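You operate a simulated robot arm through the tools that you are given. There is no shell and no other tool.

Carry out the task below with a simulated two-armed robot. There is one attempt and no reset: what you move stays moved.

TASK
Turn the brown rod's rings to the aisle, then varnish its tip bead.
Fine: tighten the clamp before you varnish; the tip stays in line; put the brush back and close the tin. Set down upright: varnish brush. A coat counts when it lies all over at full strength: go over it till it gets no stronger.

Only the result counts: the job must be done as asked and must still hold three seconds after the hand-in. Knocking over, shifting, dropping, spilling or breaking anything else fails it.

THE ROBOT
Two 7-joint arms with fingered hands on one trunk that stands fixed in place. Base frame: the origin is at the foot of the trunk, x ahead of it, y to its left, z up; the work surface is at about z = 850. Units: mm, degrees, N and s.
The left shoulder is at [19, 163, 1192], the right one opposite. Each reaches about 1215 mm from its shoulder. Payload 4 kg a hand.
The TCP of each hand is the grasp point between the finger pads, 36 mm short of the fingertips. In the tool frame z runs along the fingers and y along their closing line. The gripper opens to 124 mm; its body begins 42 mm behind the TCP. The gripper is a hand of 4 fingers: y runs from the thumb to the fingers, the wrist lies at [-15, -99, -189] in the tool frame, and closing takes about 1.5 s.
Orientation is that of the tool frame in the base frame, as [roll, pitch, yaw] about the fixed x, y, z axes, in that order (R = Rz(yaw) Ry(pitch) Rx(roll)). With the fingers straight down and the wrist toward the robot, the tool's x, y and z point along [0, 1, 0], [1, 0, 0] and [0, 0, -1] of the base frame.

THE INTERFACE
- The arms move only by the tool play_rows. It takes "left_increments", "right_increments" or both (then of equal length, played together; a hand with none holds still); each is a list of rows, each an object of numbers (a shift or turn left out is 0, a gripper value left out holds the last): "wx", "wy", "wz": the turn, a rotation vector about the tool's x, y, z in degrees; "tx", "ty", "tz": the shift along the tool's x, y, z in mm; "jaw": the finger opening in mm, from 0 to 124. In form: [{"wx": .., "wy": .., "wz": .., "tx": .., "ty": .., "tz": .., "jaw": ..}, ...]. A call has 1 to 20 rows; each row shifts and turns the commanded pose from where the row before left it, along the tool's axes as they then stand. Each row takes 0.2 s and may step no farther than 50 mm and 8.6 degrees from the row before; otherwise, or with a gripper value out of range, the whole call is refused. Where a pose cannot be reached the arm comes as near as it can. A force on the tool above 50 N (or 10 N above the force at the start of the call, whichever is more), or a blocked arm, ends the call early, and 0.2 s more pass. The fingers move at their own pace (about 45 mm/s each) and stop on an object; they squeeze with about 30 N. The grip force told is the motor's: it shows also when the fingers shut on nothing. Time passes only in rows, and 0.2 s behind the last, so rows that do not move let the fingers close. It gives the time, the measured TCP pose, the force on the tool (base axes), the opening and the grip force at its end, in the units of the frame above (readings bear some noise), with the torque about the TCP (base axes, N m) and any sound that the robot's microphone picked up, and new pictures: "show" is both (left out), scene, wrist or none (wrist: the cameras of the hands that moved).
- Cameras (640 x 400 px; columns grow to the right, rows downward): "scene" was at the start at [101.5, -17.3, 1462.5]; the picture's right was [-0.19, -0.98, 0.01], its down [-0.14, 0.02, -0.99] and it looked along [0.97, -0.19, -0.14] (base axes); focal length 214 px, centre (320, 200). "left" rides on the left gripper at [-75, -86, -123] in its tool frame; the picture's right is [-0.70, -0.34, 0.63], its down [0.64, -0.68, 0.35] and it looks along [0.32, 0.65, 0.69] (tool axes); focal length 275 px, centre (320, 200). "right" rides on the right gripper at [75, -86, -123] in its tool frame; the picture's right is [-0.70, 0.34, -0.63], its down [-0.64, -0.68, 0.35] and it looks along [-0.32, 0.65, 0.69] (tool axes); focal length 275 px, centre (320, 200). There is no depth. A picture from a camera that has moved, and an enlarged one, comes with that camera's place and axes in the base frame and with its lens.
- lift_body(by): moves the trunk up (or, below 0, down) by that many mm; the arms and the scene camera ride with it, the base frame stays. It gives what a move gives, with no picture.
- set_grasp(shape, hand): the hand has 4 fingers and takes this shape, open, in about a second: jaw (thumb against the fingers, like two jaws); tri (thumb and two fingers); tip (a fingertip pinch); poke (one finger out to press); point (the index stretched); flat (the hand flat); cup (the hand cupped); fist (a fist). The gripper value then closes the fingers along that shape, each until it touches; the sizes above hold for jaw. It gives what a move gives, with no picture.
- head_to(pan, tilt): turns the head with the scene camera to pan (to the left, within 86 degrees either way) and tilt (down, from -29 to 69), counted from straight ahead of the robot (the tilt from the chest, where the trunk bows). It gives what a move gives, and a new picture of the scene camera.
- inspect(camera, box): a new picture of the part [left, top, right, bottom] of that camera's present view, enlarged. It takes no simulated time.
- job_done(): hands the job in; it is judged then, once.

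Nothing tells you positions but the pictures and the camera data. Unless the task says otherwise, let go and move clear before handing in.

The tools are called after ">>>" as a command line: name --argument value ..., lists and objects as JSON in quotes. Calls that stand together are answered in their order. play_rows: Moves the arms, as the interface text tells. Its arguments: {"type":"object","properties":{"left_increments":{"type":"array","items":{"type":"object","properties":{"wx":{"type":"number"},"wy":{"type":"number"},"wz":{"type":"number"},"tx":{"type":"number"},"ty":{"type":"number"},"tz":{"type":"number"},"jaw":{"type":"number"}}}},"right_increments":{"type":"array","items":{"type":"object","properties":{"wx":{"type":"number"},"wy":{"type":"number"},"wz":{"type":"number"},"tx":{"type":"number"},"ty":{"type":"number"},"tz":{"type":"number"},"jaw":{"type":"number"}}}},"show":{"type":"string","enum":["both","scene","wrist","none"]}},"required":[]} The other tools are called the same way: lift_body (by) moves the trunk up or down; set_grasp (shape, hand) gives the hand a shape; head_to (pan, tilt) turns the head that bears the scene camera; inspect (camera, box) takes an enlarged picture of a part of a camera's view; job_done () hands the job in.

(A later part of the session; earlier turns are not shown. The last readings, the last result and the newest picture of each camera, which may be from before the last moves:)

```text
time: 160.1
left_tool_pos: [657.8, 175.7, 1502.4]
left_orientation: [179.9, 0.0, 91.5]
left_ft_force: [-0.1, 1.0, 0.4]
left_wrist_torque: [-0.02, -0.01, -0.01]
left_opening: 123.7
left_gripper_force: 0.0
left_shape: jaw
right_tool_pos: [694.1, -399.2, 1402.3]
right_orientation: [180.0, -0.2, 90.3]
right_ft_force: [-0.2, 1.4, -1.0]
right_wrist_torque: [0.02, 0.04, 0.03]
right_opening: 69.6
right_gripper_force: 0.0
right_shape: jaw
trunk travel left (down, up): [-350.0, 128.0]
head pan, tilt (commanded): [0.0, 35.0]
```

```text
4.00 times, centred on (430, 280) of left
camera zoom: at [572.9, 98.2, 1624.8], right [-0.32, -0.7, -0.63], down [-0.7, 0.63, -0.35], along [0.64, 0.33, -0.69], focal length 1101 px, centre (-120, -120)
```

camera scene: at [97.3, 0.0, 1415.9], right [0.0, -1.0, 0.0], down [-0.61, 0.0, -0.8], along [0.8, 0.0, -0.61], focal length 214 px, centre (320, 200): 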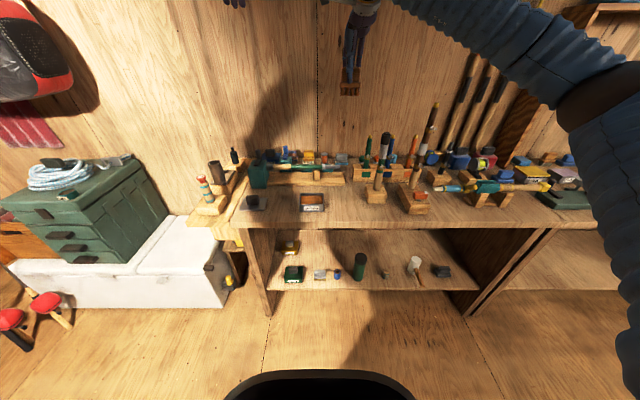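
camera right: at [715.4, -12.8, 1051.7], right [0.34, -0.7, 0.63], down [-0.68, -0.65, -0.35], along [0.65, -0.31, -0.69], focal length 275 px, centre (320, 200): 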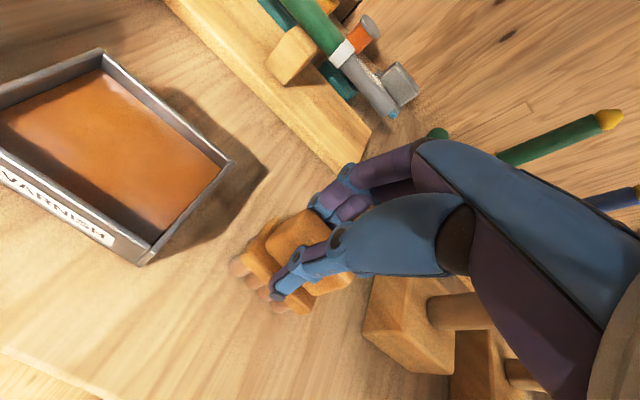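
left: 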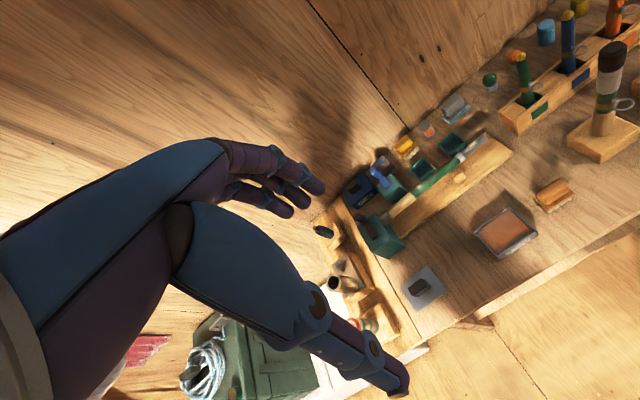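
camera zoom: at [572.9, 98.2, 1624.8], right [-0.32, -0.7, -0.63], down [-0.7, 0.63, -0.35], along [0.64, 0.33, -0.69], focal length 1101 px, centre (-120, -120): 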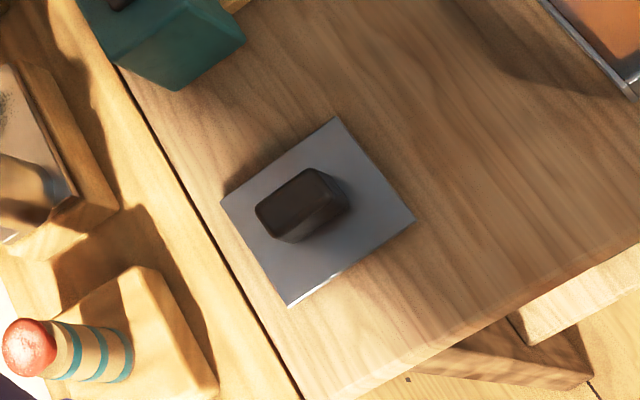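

The lid (about 79×99 mm, turned about 3.5°) is at about (800, 278.5), its knob top at z≈889. The tin centre is about (794, 34.4). I'll use the left hand for the lid: first move above it.

>>> play_rows --left_increments '[{"wz": -2.0, "jaw": 70}, {"tx": 19, "ty": 29.6, "tz": 34}, {"tx": 19, "ty": 29.6, "tz": 34}, {"tx": 19, "ty": 29.6, "tz": 34}, {"tx": 19, "ty": 29.6, "tz": 34}, {"tx": 19, "ty": 29.6, "tz": 34}, {"tz": 47}, {"tz": 47}, {"tz": 47}, {"tz": 47}, {"tz": 47}, {"tz": 47}, {"tz": 47}, {}]' --show "both"

>>> inspect --camera "left" --box '[240, 160, 480, 380]'

>>> inspect --camera "scene" --box '[220, 130, 320, 220]'

```text
time: 163.1
left_tool_pos: [800.7, 280.3, 1006.0]
left_orientation: [179.8, 0.0, 93.6]
left_ft_force: [0.2, 0.0, -0.2]
left_wrist_torque: [0.0, 0.01, 0.03]
left_opening: 69.9
left_gripper_force: 0.0
left_shape: jaw
right_tool_pos: [693.0, -400.3, 1402.4]
right_orientation: [179.8, -0.2, 90.2]
right_ft_force: [-0.3, -0.1, -0.6]
right_wrist_torque: [-0.01, -0.01, 0.02]
right_opening: 69.8
right_gripper_force: 0.0
right_shape: jaw
trunk travel left (down, up): [-350.0, 128.0]
head pan, tilt (commanded): [0.0, 35.0]
camera scene: at [96.7, -0.4, 1415.9], right [0.0, -1.0, 0.0], down [-0.61, 0.0, -0.8], along [0.8, 0.0, -0.61], focal length 214 px, centre (320, 200)
camera left: at [718.2, 199.4, 1128.1], right [-0.29, -0.72, -0.64], down [-0.72, 0.6, -0.35], along [0.63, 0.36, -0.69], focal length 275 px, centre (320, 200)
```

scene: 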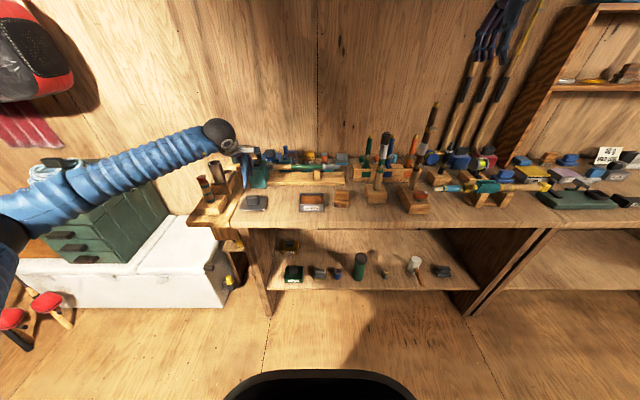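
left: 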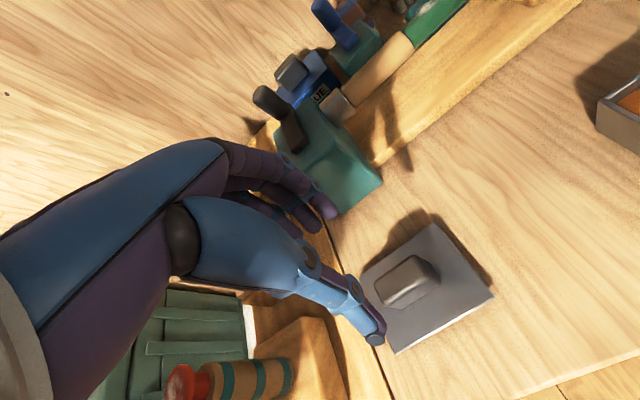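

```text
1.82 times, centred on (360, 270) of left
camera zoom: at [718.2, 199.4, 1128.1], right [-0.29, -0.72, -0.64], down [-0.72, 0.6, -0.35], along [0.63, 0.36, -0.69], focal length 500 px, centre (247, 73)
```

zoom: 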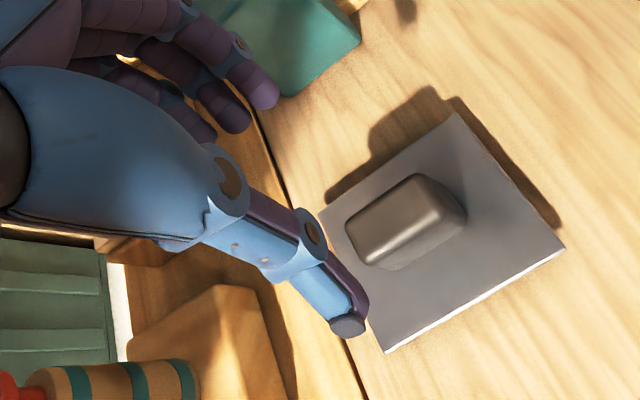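

```text
4.44 times, centred on (270, 175) of scene
camera zoom: at [96.7, -0.4, 1415.9], right [0.0, -1.0, 0.0], down [-0.61, 0.0, -0.8], along [0.8, 0.0, -0.61], focal length 953 px, centre (542, 311)
```

zoom: 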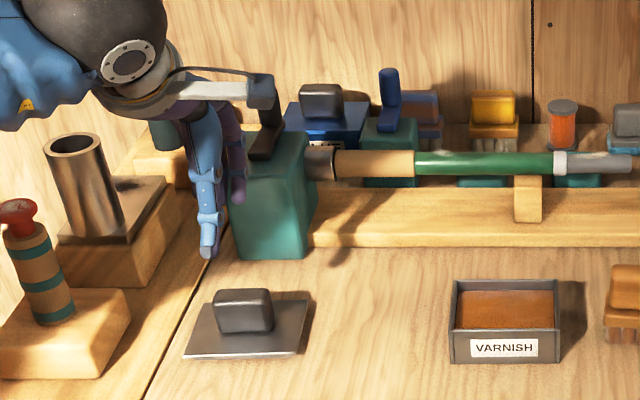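

The lid is at about (799, 277) and its knob is right below the hand. I'll shift 3 mm, descend to the knob and check.

>>> play_rows --left_increments '[{"tx": -3.5, "tz": 20}, {"tz": 25}, {"tz": 25}, {"tz": 20}, {"tz": 12}, {}]' --show "wrist"

>>> inspect --camera "left" --box '[240, 160, 480, 380]'

>>> inspect --camera "scene" --box '[220, 150, 290, 220]'

```text
time: 164.5
left_tool_pos: [800.8, 274.8, 900.8]
left_orientation: [179.9, 0.0, 93.6]
left_ft_force: [-0.1, -0.1, 0.6]
left_wrist_torque: [0.01, 0.03, -0.02]
left_opening: 70.2
left_gripper_force: 0.0
left_shape: jaw
right_tool_pos: [694.2, -399.1, 1402.0]
right_orientation: [180.0, -0.2, 90.2]
right_ft_force: [0.9, -0.3, 0.9]
right_wrist_torque: [0.03, -0.02, 0.01]
right_opening: 69.8
right_gripper_force: 0.1
right_shape: jaw
trunk travel left (down, up): [-350.0, 128.0]
head pan, tilt (commanded): [0.0, 35.0]
camera left: at [718.6, 195.4, 1024.1], right [-0.29, -0.71, -0.64], down [-0.72, 0.6, -0.35], along [0.63, 0.36, -0.69], focal length 275 px, centre (320, 200)
```

left: 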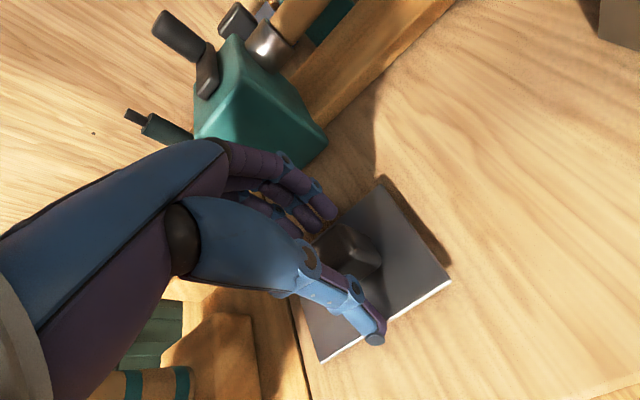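

```text
1.82 times, centred on (360, 270) of left
camera zoom: at [718.6, 195.4, 1024.1], right [-0.29, -0.71, -0.64], down [-0.72, 0.6, -0.35], along [0.63, 0.36, -0.69], focal length 500 px, centre (247, 73)
```

zoom: 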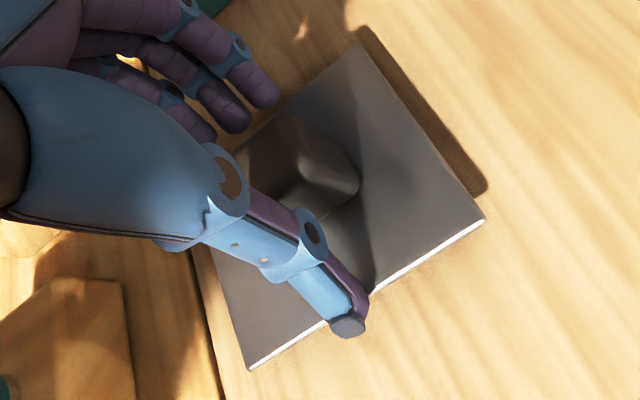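

```text
5.71 times, centred on (255, 185) of scene
camera zoom: at [97.1, -0.2, 1415.8], right [0.0, -1.0, 0.0], down [-0.61, 0.0, -0.8], along [0.8, 0.0, -0.61], focal length 1226 px, centre (691, 286)
```

zoom: 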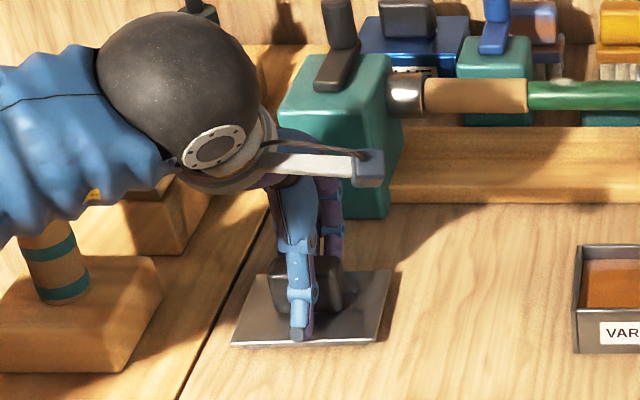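

Well placed around the knob, with nothing touching. Closing on it.

>>> play_rows --left_increments '[{"tz": 2, "jaw": 55}, {"jaw": 44}, {"jaw": 36}, {"jaw": 30}, {}]' --show "none"

>>> play_rows --left_increments '[{"jaw": 25}, {"jaw": 20}, {"jaw": 15}, {}, {}]' --show "wrist"

>>> inspect --camera "scene" --box '[220, 150, 290, 220]'

```text
time: 165.7
left_tool_pos: [801.0, 275.5, 900.6]
left_orientation: [179.8, 0.0, 93.5]
left_ft_force: [0.1, 0.4, 4.9]
left_wrist_torque: [0.0, -0.22, -0.08]
left_opening: 33.2
left_gripper_force: 30.3
left_shape: jaw
right_tool_pos: [692.8, -400.0, 1402.0]
right_orientation: [179.8, -0.3, 90.3]
right_ft_force: [0.1, 0.6, 1.1]
right_wrist_torque: [0.01, 0.01, 0.0]
right_opening: 69.8
right_gripper_force: 0.1
right_shape: jaw
trunk travel left (down, up): [-350.0, 128.0]
head pan, tilt (commanded): [0.0, 35.0]
```

```text
time: 166.9
left_tool_pos: [800.5, 274.5, 900.1]
left_orientation: [179.9, -0.1, 93.5]
left_ft_force: [-0.6, -0.5, 5.7]
left_wrist_torque: [0.03, -0.26, -0.1]
left_opening: 33.3
left_gripper_force: 30.1
left_shape: jaw
right_tool_pos: [692.9, -401.0, 1401.3]
right_orientation: [179.9, -0.2, 90.3]
right_ft_force: [0.5, 0.5, 0.6]
right_wrist_torque: [0.0, -0.01, 0.02]
right_opening: 70.0
right_gripper_force: 0.0
right_shape: jaw
trunk travel left (down, up): [-350.0, 128.0]
head pan, tilt (commanded): [0.0, 35.0]
camera left: at [718.2, 195.0, 1022.8], right [-0.29, -0.71, -0.64], down [-0.72, 0.6, -0.35], along [0.63, 0.35, -0.69], focal length 275 px, centre (320, 200)
```

left: 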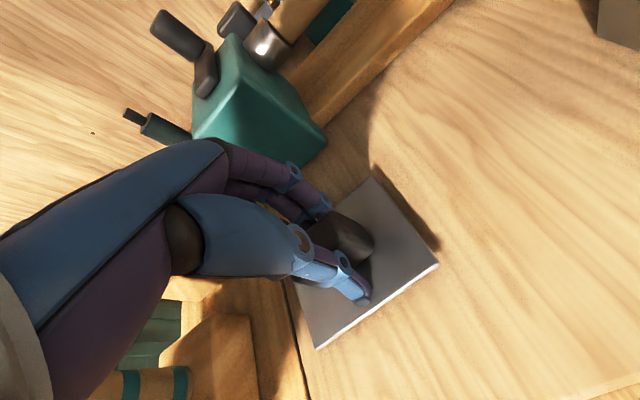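

```text
5.71 times, centred on (255, 185) of scene
camera zoom: at [96.7, -0.3, 1415.9], right [0.0, -1.0, 0.0], down [-0.61, 0.0, -0.8], along [0.8, 0.0, -0.61], focal length 1226 px, centre (691, 286)
```

zoom: 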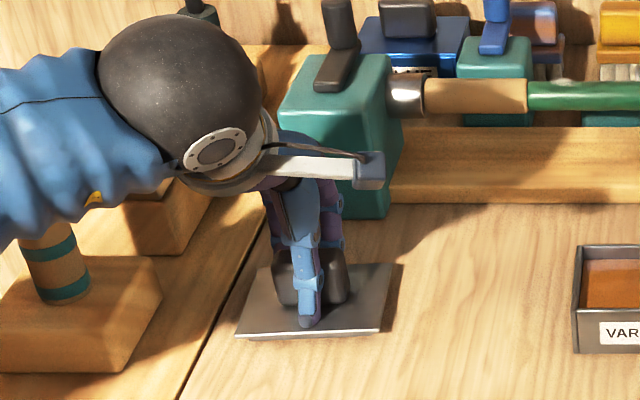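

Knob gripped (33 mm). I'll lift the lid and look at how it hangs.

>>> play_rows --left_increments '[{"tz": -10}, {"tz": -20}, {"tz": -25}, {"tz": -25}, {}]' --show "wrist"

>>> inspect --camera "scene" --box '[220, 130, 290, 200]'

>>> inspect --camera "left" --box '[260, 140, 480, 370]'

```text
time: 168.1
left_tool_pos: [800.2, 275.9, 979.7]
left_orientation: [180.0, 0.0, 93.5]
left_ft_force: [-1.0, -0.5, 0.5]
left_wrist_torque: [-0.01, -0.01, -0.01]
left_opening: 32.4
left_gripper_force: 30.0
left_shape: jaw
right_tool_pos: [694.9, -399.4, 1401.6]
right_orientation: [-180.0, -0.1, 90.3]
right_ft_force: [0.2, 0.2, -0.2]
right_wrist_torque: [0.0, 0.0, -0.01]
right_opening: 69.7
right_gripper_force: 0.0
right_shape: jaw
trunk travel left (down, up): [-350.0, 128.0]
head pan, tilt (commanded): [0.0, 35.0]
camera left: at [718.8, 195.4, 1102.7], right [-0.29, -0.72, -0.63], down [-0.72, 0.6, -0.35], along [0.63, 0.35, -0.69], focal length 275 px, centre (320, 200)
```

left: 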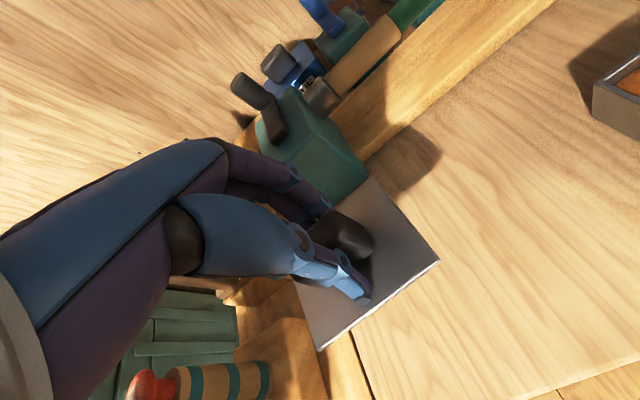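

```text
5.71 times, centred on (255, 165) of scene
camera zoom: at [97.6, 0.2, 1415.7], right [0.0, -1.0, 0.0], down [-0.61, 0.0, -0.79], along [0.79, 0.0, -0.61], focal length 1226 px, centre (691, 400)
```

zoom: 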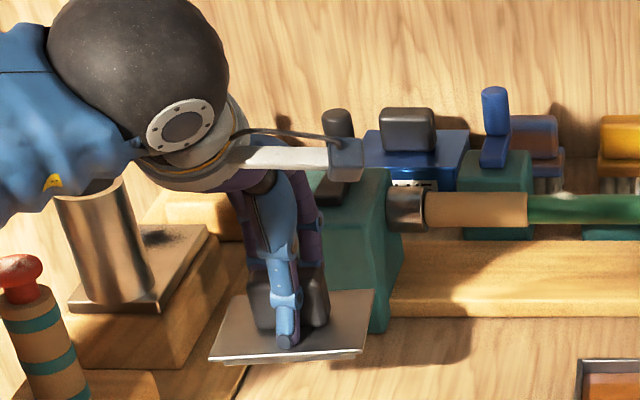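

```text
1.74 times, centred on (370, 255) of left
camera zoom: at [718.8, 195.4, 1102.7], right [-0.29, -0.72, -0.63], down [-0.72, 0.6, -0.35], along [0.63, 0.35, -0.69], focal length 479 px, centre (233, 104)
```

zoom: 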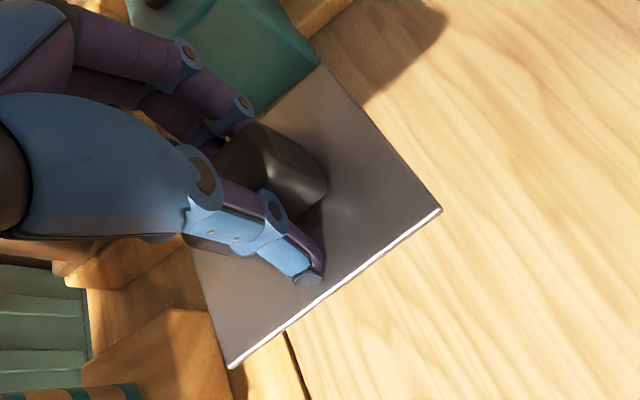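

The lid hangs nearly level, turned about 5° and offset about (9, 2) mm from the hand. I'll carry it high to above the tin, correcting the angle.

>>> play_rows --left_increments '[{"tz": -30}, {"tx": -40.25, "ty": -5.03}, {"tx": -40.25, "ty": -5.03}, {"tx": -40.25, "ty": -5.03}, {"tx": -40.25, "ty": -5.03}, {"tx": -40.25, "ty": -5.03}, {"tx": -40.25, "ty": -5.03}, {"wz": 5.4}, {}, {}]' --show "both"

>>> inspect --camera "scene" --box '[275, 130, 355, 215]'

>>> inspect --camera "left" --box '[260, 140, 480, 370]'

```text
time: 170.3
left_tool_pos: [785.6, 31.7, 1010.2]
left_orientation: [179.9, 0.0, 88.1]
left_ft_force: [0.7, 0.8, -0.5]
left_wrist_torque: [0.01, 0.01, -0.01]
left_opening: 32.1
left_gripper_force: 30.0
left_shape: jaw
right_tool_pos: [694.9, -400.5, 1401.9]
right_orientation: [180.0, -0.2, 90.3]
right_ft_force: [0.5, 0.9, -0.2]
right_wrist_torque: [0.01, -0.03, -0.03]
right_opening: 69.7
right_gripper_force: 0.1
right_shape: jaw
trunk travel left (down, up): [-350.0, 128.0]
head pan, tilt (commanded): [0.0, 35.0]
camera scene: at [97.2, 0.1, 1415.8], right [0.0, -1.0, 0.0], down [-0.61, 0.0, -0.79], along [0.79, 0.0, -0.61], focal length 214 px, centre (320, 200)
camera left: at [694.5, -39.0, 1132.5], right [-0.36, -0.68, -0.63], down [-0.66, 0.67, -0.35], along [0.66, 0.29, -0.69], focal length 275 px, centre (320, 200)
```

scene: 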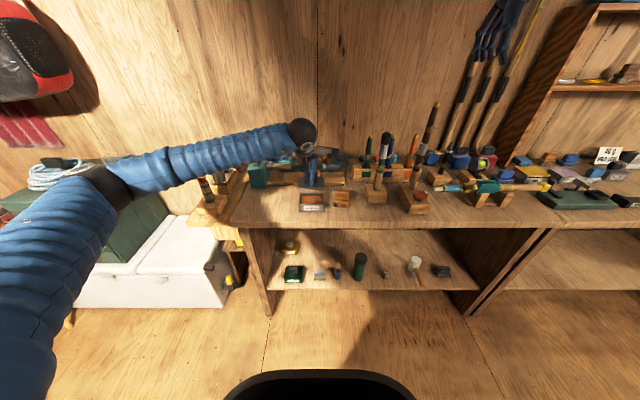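
left: 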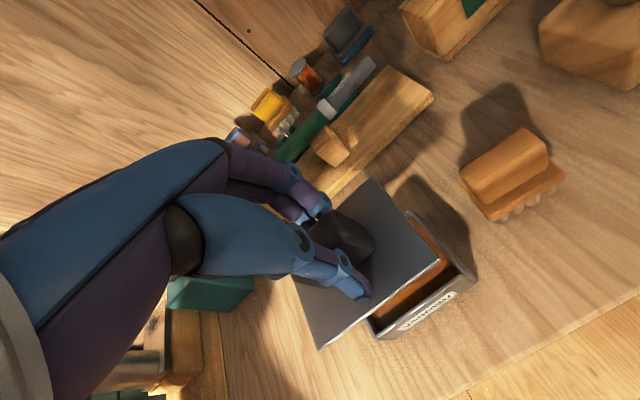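

```text
4.71 times, centred on (315, 172) of scene
camera zoom: at [97.2, 0.1, 1415.8], right [0.0, -1.0, 0.0], down [-0.61, 0.0, -0.79], along [0.79, 0.0, -0.61], focal length 1009 px, centre (344, 329)
```

zoom: 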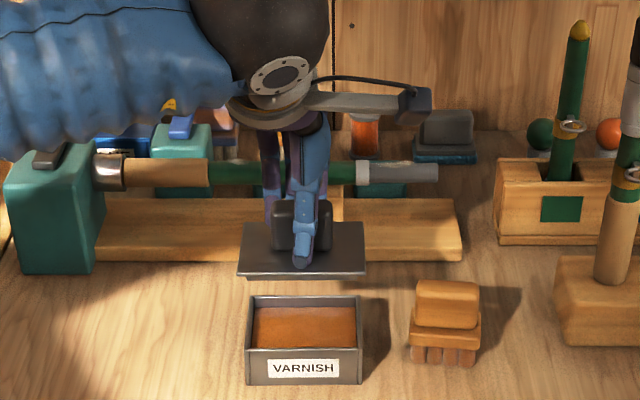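

```text
1.74 times, centred on (370, 255) of left
camera zoom: at [694.5, -39.0, 1132.5], right [-0.36, -0.68, -0.63], down [-0.66, 0.67, -0.35], along [0.66, 0.29, -0.69], focal length 479 px, centre (233, 104)
```

zoom: 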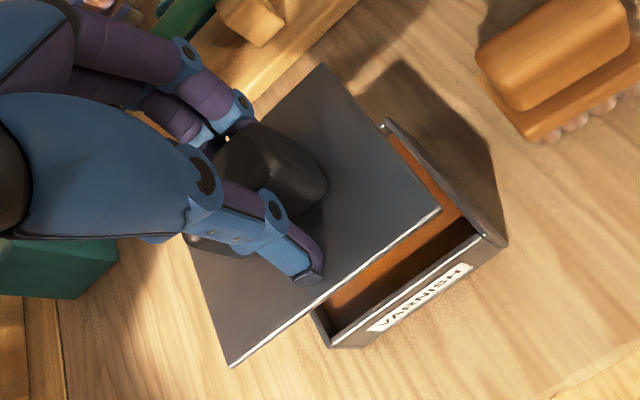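

Lid is over the tin, within about 2 mm. I'll correct slightly and lower to about 15 mm above the rim for a final check.

>>> play_rows --left_increments '[{"tx": -0.5, "ty": 1.8, "tz": 15}, {"tz": 15}, {"tz": 15}, {"tz": 10}, {}]' --show "wrist"

>>> inspect --camera "scene" --box '[285, 160, 345, 215]'

>>> inspect --camera "left" --box '[280, 180, 460, 360]'

```text
time: 171.5
left_tool_pos: [788.0, 31.9, 955.6]
left_orientation: [179.8, -0.1, 88.0]
left_ft_force: [-0.1, 0.1, 0.1]
left_wrist_torque: [0.01, 0.01, -0.02]
left_opening: 32.4
left_gripper_force: 30.1
left_shape: jaw
right_tool_pos: [694.8, -399.5, 1402.2]
right_orientation: [-180.0, -0.3, 90.3]
right_ft_force: [-0.4, -0.4, -0.9]
right_wrist_torque: [0.01, 0.0, 0.0]
right_opening: 70.2
right_gripper_force: 0.1
right_shape: jaw
trunk travel left (down, up): [-350.0, 128.0]
head pan, tilt (commanded): [0.0, 35.0]
camera left: at [698.4, -40.0, 1077.9], right [-0.36, -0.68, -0.64], down [-0.66, 0.67, -0.35], along [0.66, 0.29, -0.69], focal length 275 px, centre (320, 200)
```

left: 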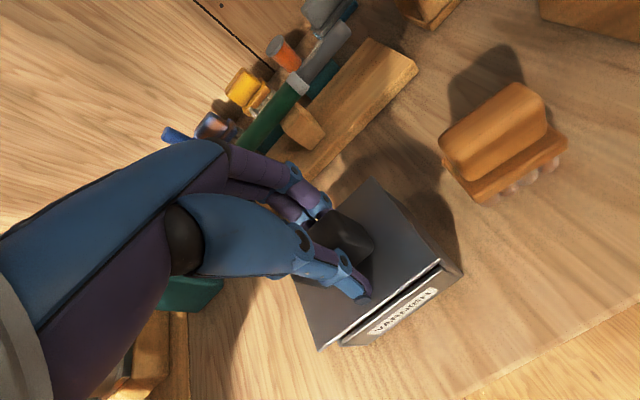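

```text
7.27 times, centred on (315, 188) of scene
camera zoom: at [97.2, -0.3, 1415.8], right [0.0, -1.0, 0.0], down [-0.61, 0.0, -0.79], along [0.79, 0.0, -0.61], focal length 1560 px, centre (356, 291)
```

zoom: 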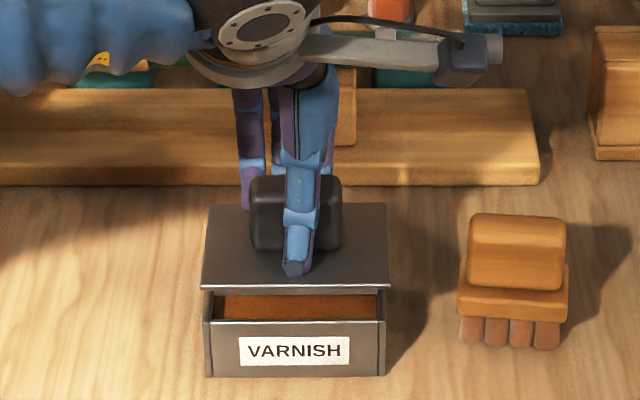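

```text
2.22 times, centred on (370, 270) of left
camera zoom: at [698.4, -40.0, 1077.9], right [-0.36, -0.68, -0.64], down [-0.66, 0.67, -0.35], along [0.66, 0.29, -0.69], focal length 612 px, centre (209, 44)
```

zoom: 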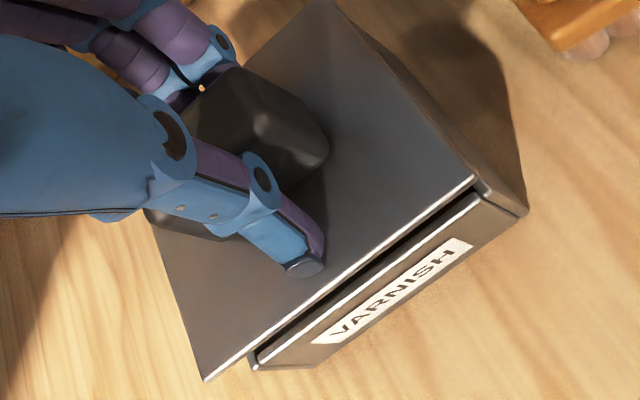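

Alignment is within about 1 mm on both cameras. I'll lower the last bit gently until it seats.

>>> play_rows --left_increments '[{"ty": 0.7, "tz": 6}, {"tz": 5}, {"tz": 3}, {"tz": 2}, {}]' --show "none"

>>> inspect --camera "scene" --box '[285, 160, 345, 215]'

```text
time: 172.7
left_tool_pos: [788.0, 32.5, 939.4]
left_orientation: [179.8, 0.0, 88.1]
left_ft_force: [0.4, -0.2, 6.0]
left_wrist_torque: [-0.04, 0.16, -0.01]
left_opening: 31.8
left_gripper_force: 30.1
left_shape: jaw
right_tool_pos: [694.0, -399.7, 1401.4]
right_orientation: [180.0, -0.3, 90.3]
right_ft_force: [0.2, -0.1, 0.5]
right_wrist_torque: [-0.01, 0.0, 0.04]
right_opening: 69.6
right_gripper_force: 0.1
right_shape: jaw
trunk travel left (down, up): [-350.0, 128.0]
head pan, tilt (commanded): [0.0, 35.0]
```

```text
7.27 times, centred on (315, 188) of scene
camera zoom: at [96.9, -0.2, 1415.9], right [0.0, -1.0, 0.0], down [-0.61, 0.0, -0.8], along [0.8, 0.0, -0.61], focal length 1560 px, centre (356, 291)
```

zoom: 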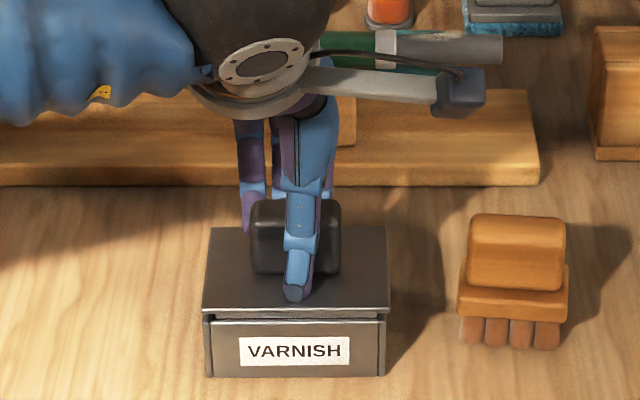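

Contact is at the front wall (torque puts it at x≈761), so the lid's lip is slightly too far forward. I'll lift 2 mm, shift +2 mm in x, and lower again.

>>> play_rows --left_increments '[{"tz": -2.5}, {"ty": 2}, {"tz": 2.5}, {"tz": 1}, {}]' --show "none"

>>> inspect --camera "scene" --box '[285, 160, 345, 215]'

```text
time: 173.9
left_tool_pos: [789.1, 31.7, 937.3]
left_orientation: [179.8, 0.1, 88.1]
left_ft_force: [0.0, -0.3, -0.4]
left_wrist_torque: [-0.02, 0.0, 0.01]
left_opening: 31.8
left_gripper_force: 29.9
left_shape: jaw
right_tool_pos: [695.0, -400.1, 1402.0]
right_orientation: [-179.9, -0.2, 90.4]
right_ft_force: [0.5, 0.3, 0.0]
right_wrist_torque: [-0.03, 0.02, 0.0]
right_opening: 69.7
right_gripper_force: 0.1
right_shape: jaw
trunk travel left (down, up): [-350.0, 128.0]
head pan, tilt (commanded): [0.0, 35.0]
```

```text
7.27 times, centred on (315, 188) of scene
camera zoom: at [97.3, -0.1, 1415.8], right [0.0, -1.0, 0.0], down [-0.61, 0.0, -0.79], along [0.79, 0.0, -0.61], focal length 1560 px, centre (356, 291)
```

zoom: 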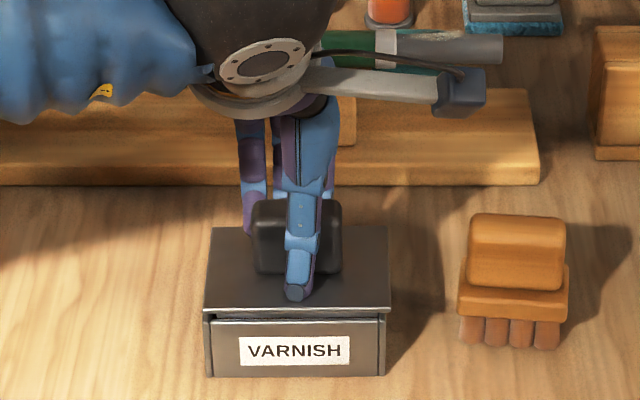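

The lip now goes in without force. Continuing down in 1 mm steps.

>>> play_rows --left_increments '[{"tz": 1}, {"tz": 1}, {"tz": 1}, {"tz": 1}, {}]' --show "none"

>>> inspect --camera "scene" --box '[285, 160, 345, 215]'

```text
time: 175.1
left_tool_pos: [790.5, 31.4, 934.3]
left_orientation: [179.8, 0.1, 88.1]
left_ft_force: [-1.0, 3.0, 2.8]
left_wrist_torque: [0.09, -0.02, -0.03]
left_opening: 32.0
left_gripper_force: 29.8
left_shape: jaw
right_tool_pos: [693.7, -400.1, 1402.6]
right_orientation: [180.0, -0.3, 90.3]
right_ft_force: [0.8, -0.4, -0.3]
right_wrist_torque: [0.02, 0.01, -0.01]
right_opening: 69.9
right_gripper_force: 0.1
right_shape: jaw
trunk travel left (down, up): [-350.0, 128.0]
head pan, tilt (commanded): [0.0, 35.0]
```

```text
7.27 times, centred on (315, 188) of scene
camera zoom: at [97.1, 0.0, 1415.9], right [0.0, -1.0, 0.0], down [-0.61, 0.0, -0.8], along [0.8, 0.0, -0.61], focal length 1560 px, centre (356, 291)
```

zoom: 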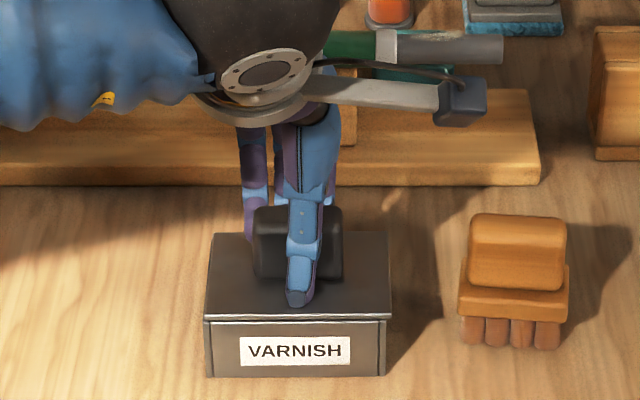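

Nearly seated with a slight side touch; I'll ease 0.8 mm left and lower more.

>>> play_rows --left_increments '[{"tx": 0.8}, {"tz": 1}, {"tz": 1}, {"tz": 1}, {}]' --show "none"

>>> inspect --camera "scene" --box '[295, 175, 335, 212]'

>>> inspect --camera "left" --box '[280, 180, 460, 360]'

```text
time: 176.3
left_tool_pos: [789.8, 32.5, 932.9]
left_orientation: [179.8, 0.0, 88.2]
left_ft_force: [-1.5, -2.8, 8.5]
left_wrist_torque: [0.0, -0.4, -0.09]
left_opening: 32.3
left_gripper_force: 30.0
left_shape: jaw
right_tool_pos: [695.3, -401.4, 1401.7]
right_orientation: [-179.9, -0.1, 90.3]
right_ft_force: [0.4, -0.6, -1.0]
right_wrist_torque: [0.03, 0.03, 0.0]
right_opening: 69.8
right_gripper_force: 0.1
right_shape: jaw
trunk travel left (down, up): [-350.0, 128.0]
head pan, tilt (commanded): [0.0, 35.0]
```

```text
10.81 times, centred on (315, 194) of scene
camera zoom: at [96.3, -0.4, 1415.9], right [0.0, -1.0, 0.0], down [-0.61, 0.0, -0.8], along [0.8, 0.0, -0.61], focal length 2319 px, centre (374, 270)
```

zoom: 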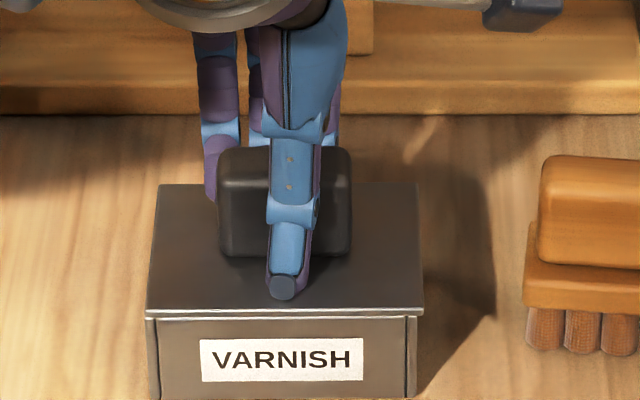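

```text
2.22 times, centred on (370, 270) of left
camera zoom: at [699.5, -39.5, 1055.1], right [-0.36, -0.68, -0.64], down [-0.66, 0.67, -0.35], along [0.66, 0.29, -0.69], focal length 612 px, centre (209, 44)
```

zoom: 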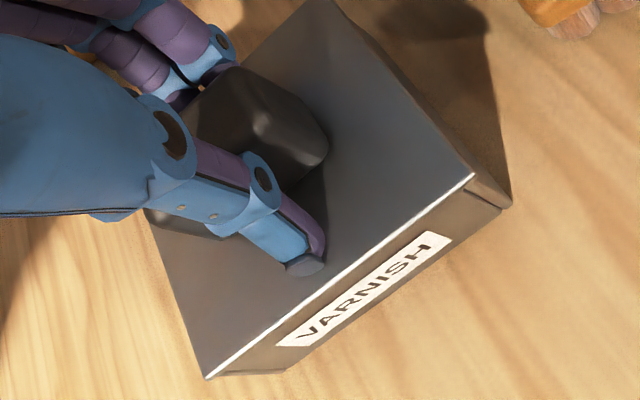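

The lid sits flush on the tin. Releasing.

>>> play_rows --left_increments '[{"jaw": 35}, {"jaw": 40}, {"jaw": 50}, {"jaw": 64}, {"jaw": 72}, {}, {}]' --show "none"

>>> inspect --camera "scene" --box '[295, 175, 335, 212]'

>>> inspect --camera "left" --box '[280, 180, 460, 360]'

```text
time: 177.9
left_tool_pos: [791.2, 33.7, 930.7]
left_orientation: [179.9, -0.2, 88.0]
left_ft_force: [-0.6, 0.2, 0.5]
left_wrist_torque: [0.02, -0.03, -0.01]
left_opening: 71.3
left_gripper_force: 0.1
left_shape: jaw
right_tool_pos: [694.6, -400.2, 1401.0]
right_orientation: [-180.0, -0.2, 90.3]
right_ft_force: [-0.1, 0.2, 1.0]
right_wrist_torque: [-0.03, -0.01, 0.0]
right_opening: 69.8
right_gripper_force: 0.0
right_shape: jaw
trunk travel left (down, up): [-350.0, 128.0]
head pan, tilt (commanded): [0.0, 35.0]
```

```text
10.81 times, centred on (315, 194) of scene
camera zoom: at [97.1, -0.1, 1415.8], right [0.0, -1.0, 0.0], down [-0.61, 0.0, -0.79], along [0.79, 0.0, -0.61], focal length 2319 px, centre (374, 270)
```

zoom: 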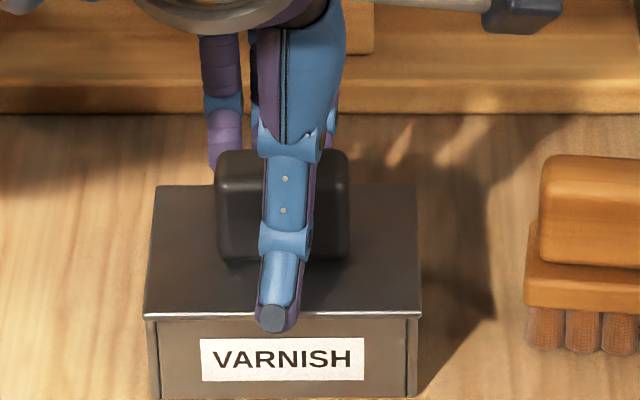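

```text
2.22 times, centred on (370, 270) of left
camera zoom: at [700.1, -39.1, 1053.9], right [-0.36, -0.68, -0.64], down [-0.66, 0.67, -0.35], along [0.66, 0.29, -0.69], focal length 612 px, centre (209, 44)
```

zoom: 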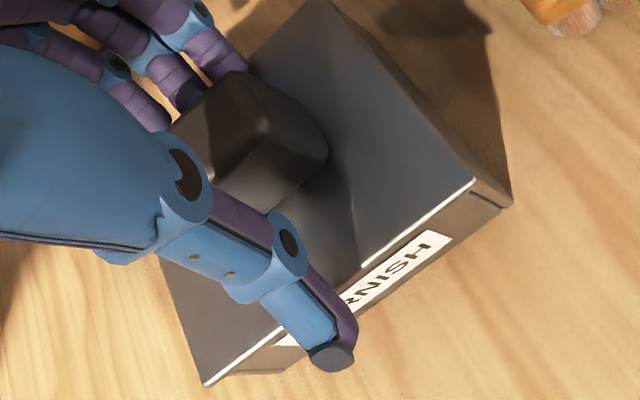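

Lid settled evenly. I'll raise the left hand straight up and park it away.

>>> play_rows --left_increments '[{"tz": -10}, {"tz": -20}, {"tz": -35}, {"tz": -45}, {"tz": -47}, {"tz": -47}, {"tz": -47}, {"tz": -47}, {"tz": -47}, {"tz": -47}, {"tz": -40, "ty": -25, "tx": 15}, {"tz": -20, "ty": -35, "tx": 25}, {"ty": -35, "tx": 30}, {"tx": 40, "ty": -20}, {}]' --show "scene"

>>> inspect --camera "scene" --box '[285, 160, 365, 215]'

>>> head_to --pan -25 --tilt 25

>>> inspect --camera "scene" --box '[270, 130, 370, 250]'

>>> inspect --camera "scene" --box '[305, 145, 345, 170]'

>>> inspect --camera "scene" --box '[305, 180, 345, 205]'

```text
time: 181.1
left_tool_pos: [678.3, 144.0, 1380.6]
left_orientation: [179.8, -0.2, 88.1]
left_ft_force: [0.2, -0.1, 0.6]
left_wrist_torque: [0.0, 0.04, 0.02]
left_opening: 71.4
left_gripper_force: 0.0
left_shape: jaw
right_tool_pos: [695.6, -400.9, 1401.3]
right_orientation: [-180.0, -0.3, 90.4]
right_ft_force: [0.1, -0.8, 0.0]
right_wrist_torque: [0.02, 0.03, 0.01]
right_opening: 69.6
right_gripper_force: 0.0
right_shape: jaw
trunk travel left (down, up): [-350.0, 128.0]
head pan, tilt (commanded): [0.0, 35.0]
camera scene: at [97.8, -1.8, 1415.7], right [0.0, -1.0, 0.0], down [-0.61, 0.0, -0.79], along [0.79, 0.0, -0.61], focal length 214 px, centre (320, 200)
```

scene: 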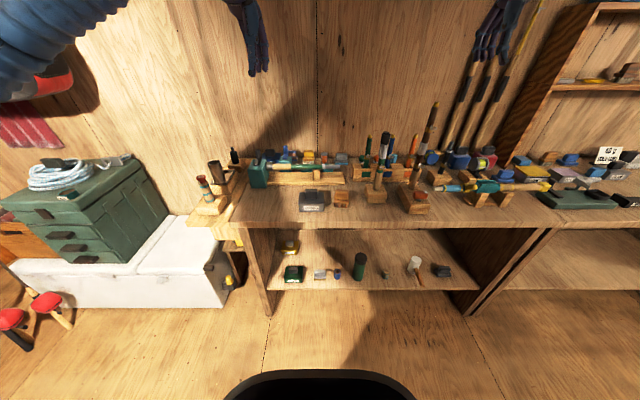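

```text
7.27 times, centred on (325, 188) of scene
camera zoom: at [97.8, -1.8, 1415.7], right [0.0, -1.0, 0.0], down [-0.61, 0.0, -0.79], along [0.79, 0.0, -0.61], focal length 1560 px, centre (284, 291)
```

zoom: 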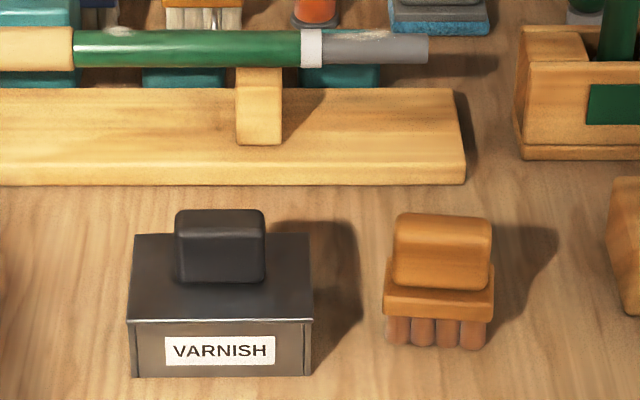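

```text
time: 182.0
left_tool_pos: [679.3, 147.4, 1382.1]
left_orientation: [179.9, 0.1, 88.1]
left_ft_force: [0.0, 0.6, -0.3]
left_wrist_torque: [-0.02, 0.01, -0.01]
left_opening: 71.6
left_gripper_force: 0.0
left_shape: jaw
right_tool_pos: [694.6, -399.9, 1401.1]
right_orientation: [-179.9, -0.2, 90.3]
right_ft_force: [0.1, -0.1, 0.2]
right_wrist_torque: [0.02, -0.03, -0.01]
right_opening: 69.6
right_gripper_force: 0.1
right_shape: jaw
trunk travel left (down, up): [-350.0, 128.0]
head pan, tilt (commanded): [-25.0, 25.0]
camera scene: at [93.3, -38.9, 1431.7], right [-0.42, -0.91, 0.02], down [-0.42, 0.18, -0.89], along [0.8, -0.38, -0.46], focal length 214 px, centre (320, 200)
```

scene: 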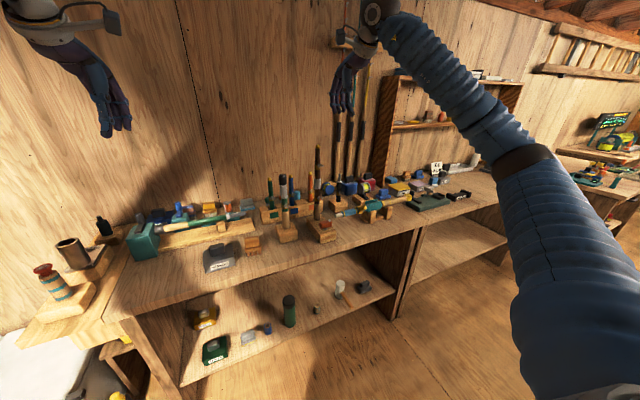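

```text
3.33 times, centred on (320, 190) of scene
camera zoom: at [93.3, -38.9, 1431.7], right [-0.42, -0.91, 0.02], down [-0.42, 0.18, -0.89], along [0.8, -0.38, -0.46], focal length 715 px, centre (320, 233)
```

zoom: 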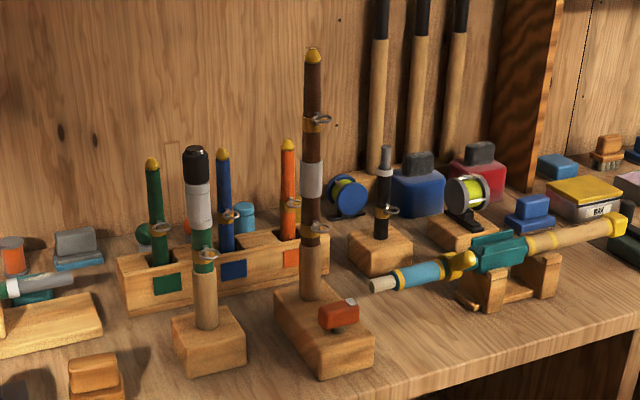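

```text
16.00 times, centred on (325, 158) of scene
camera zoom: at [93.3, -38.9, 1431.7], right [-0.42, -0.91, 0.02], down [-0.42, 0.18, -0.89], along [0.8, -0.38, -0.46], focal length 3432 px, centre (240, 880)
```

zoom: 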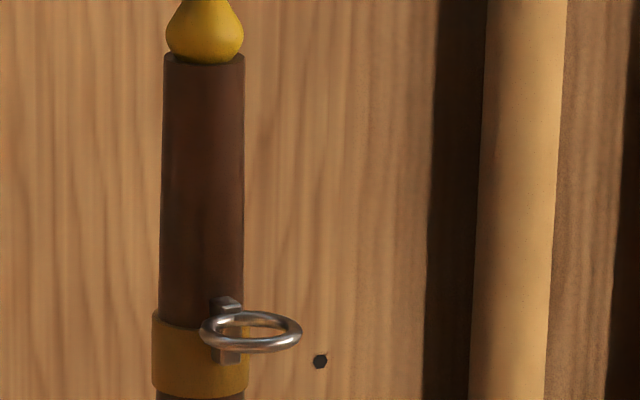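

```text
16.00 times, centred on (325, 192) of scene
camera zoom: at [93.3, -38.9, 1431.7], right [-0.42, -0.91, 0.02], down [-0.42, 0.18, -0.89], along [0.8, -0.38, -0.46], focal length 3432 px, centre (240, 320)
```

zoom: 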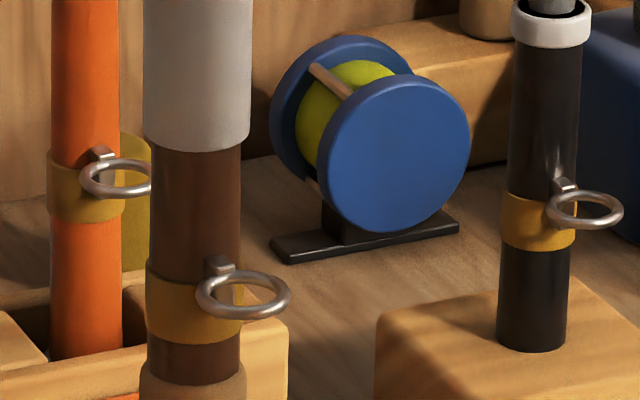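

Rings still read about 181° and in line, the lid is flush and the brush upright. For a last check I'll repeat the very early view to be sure nothing else shifted.

>>> inspect --camera "scene" --box '[290, 140, 390, 250]'

>>> head_to --pan -10 --tilt 35

>>> inspect --camera "scene" --box '[300, 100, 420, 215]'

>>> inspect --camera "scene" --box '[380, 120, 520, 210]'

>>> inspect --camera "scene" --box '[190, 130, 330, 225]'

>>> inspect --camera "scene" --box '[120, 140, 240, 250]'

```text
3.64 times, centred on (340, 195) of scene
camera zoom: at [93.3, -38.9, 1431.7], right [-0.42, -0.91, 0.02], down [-0.42, 0.18, -0.89], along [0.8, -0.38, -0.46], focal length 780 px, centre (247, 218)
```

zoom: 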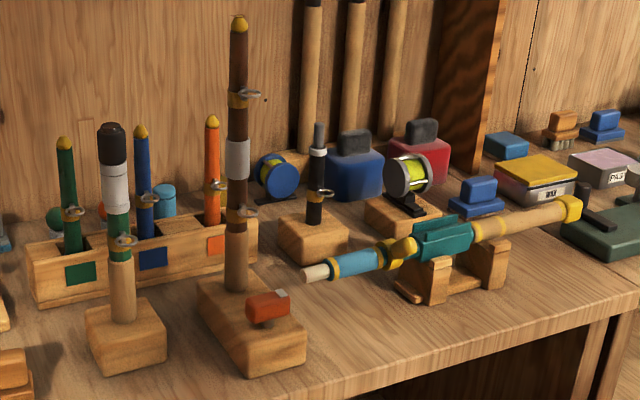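

```text
time: 182.8
left_tool_pos: [678.5, 146.8, 1382.3]
left_orientation: [179.9, 0.1, 88.2]
left_ft_force: [-0.4, 0.7, -0.6]
left_wrist_torque: [0.0, 0.0, -0.01]
left_opening: 71.7
left_gripper_force: 0.1
left_shape: jaw
right_tool_pos: [694.4, -399.9, 1401.3]
right_orientation: [-180.0, -0.2, 90.4]
right_ft_force: [-0.2, 0.3, 0.0]
right_wrist_torque: [0.0, 0.0, 0.02]
right_opening: 69.9
right_gripper_force: 0.1
right_shape: jaw
trunk travel left (down, up): [-350.0, 128.0]
head pan, tilt (commanded): [-10.0, 35.0]
camera scene: at [95.8, -15.4, 1415.9], right [-0.17, -0.98, 0.01], down [-0.6, 0.1, -0.8], along [0.78, -0.14, -0.61], focal length 214 px, centre (320, 200)
```

scene: 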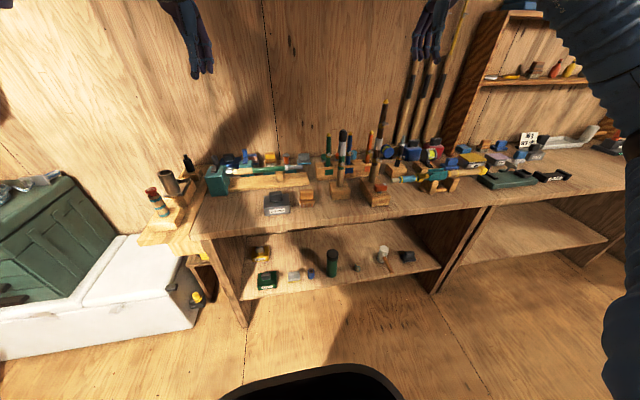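

```text
3.48 times, centred on (360, 158) of scene
camera zoom: at [95.8, -15.4, 1415.9], right [-0.17, -0.98, 0.01], down [-0.6, 0.1, -0.8], along [0.78, -0.14, -0.61], focal length 746 px, centre (181, 348)
```

zoom: 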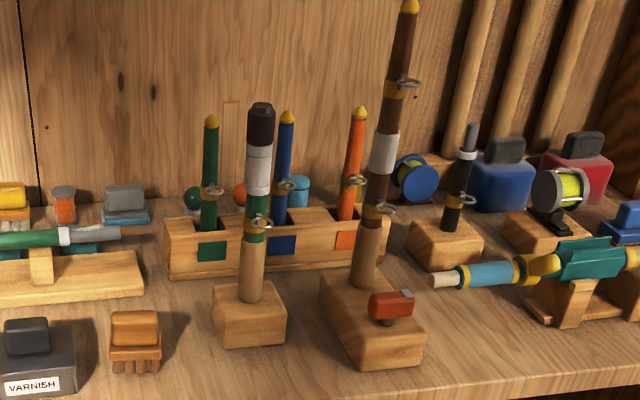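

```text
4.44 times, centred on (450, 165) of scene
camera zoom: at [95.8, -15.4, 1415.9], right [-0.17, -0.98, 0.01], down [-0.6, 0.1, -0.8], along [0.78, -0.14, -0.61], focal length 953 px, centre (-258, 356)
```

zoom: 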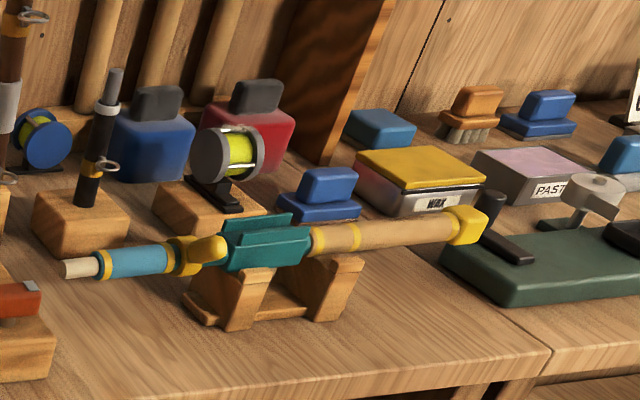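

```text
4.21 times, centred on (260, 178) of scene
camera zoom: at [95.8, -15.4, 1415.9], right [-0.17, -0.98, 0.01], down [-0.6, 0.1, -0.8], along [0.78, -0.14, -0.61], focal length 903 px, centre (573, 295)
```

zoom: 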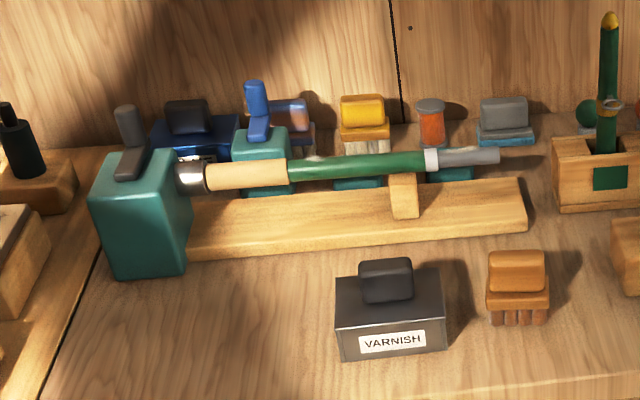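

```text
3.64 times, centred on (180, 195) of scene
camera zoom: at [95.8, -15.4, 1415.9], right [-0.17, -0.98, 0.01], down [-0.6, 0.1, -0.8], along [0.78, -0.14, -0.61], focal length 780 px, centre (829, 218)
```

zoom: 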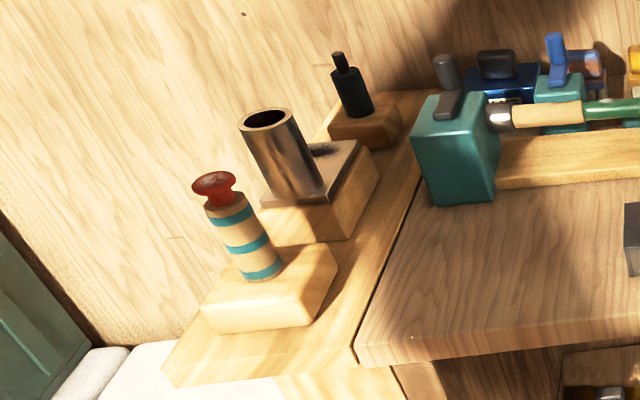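

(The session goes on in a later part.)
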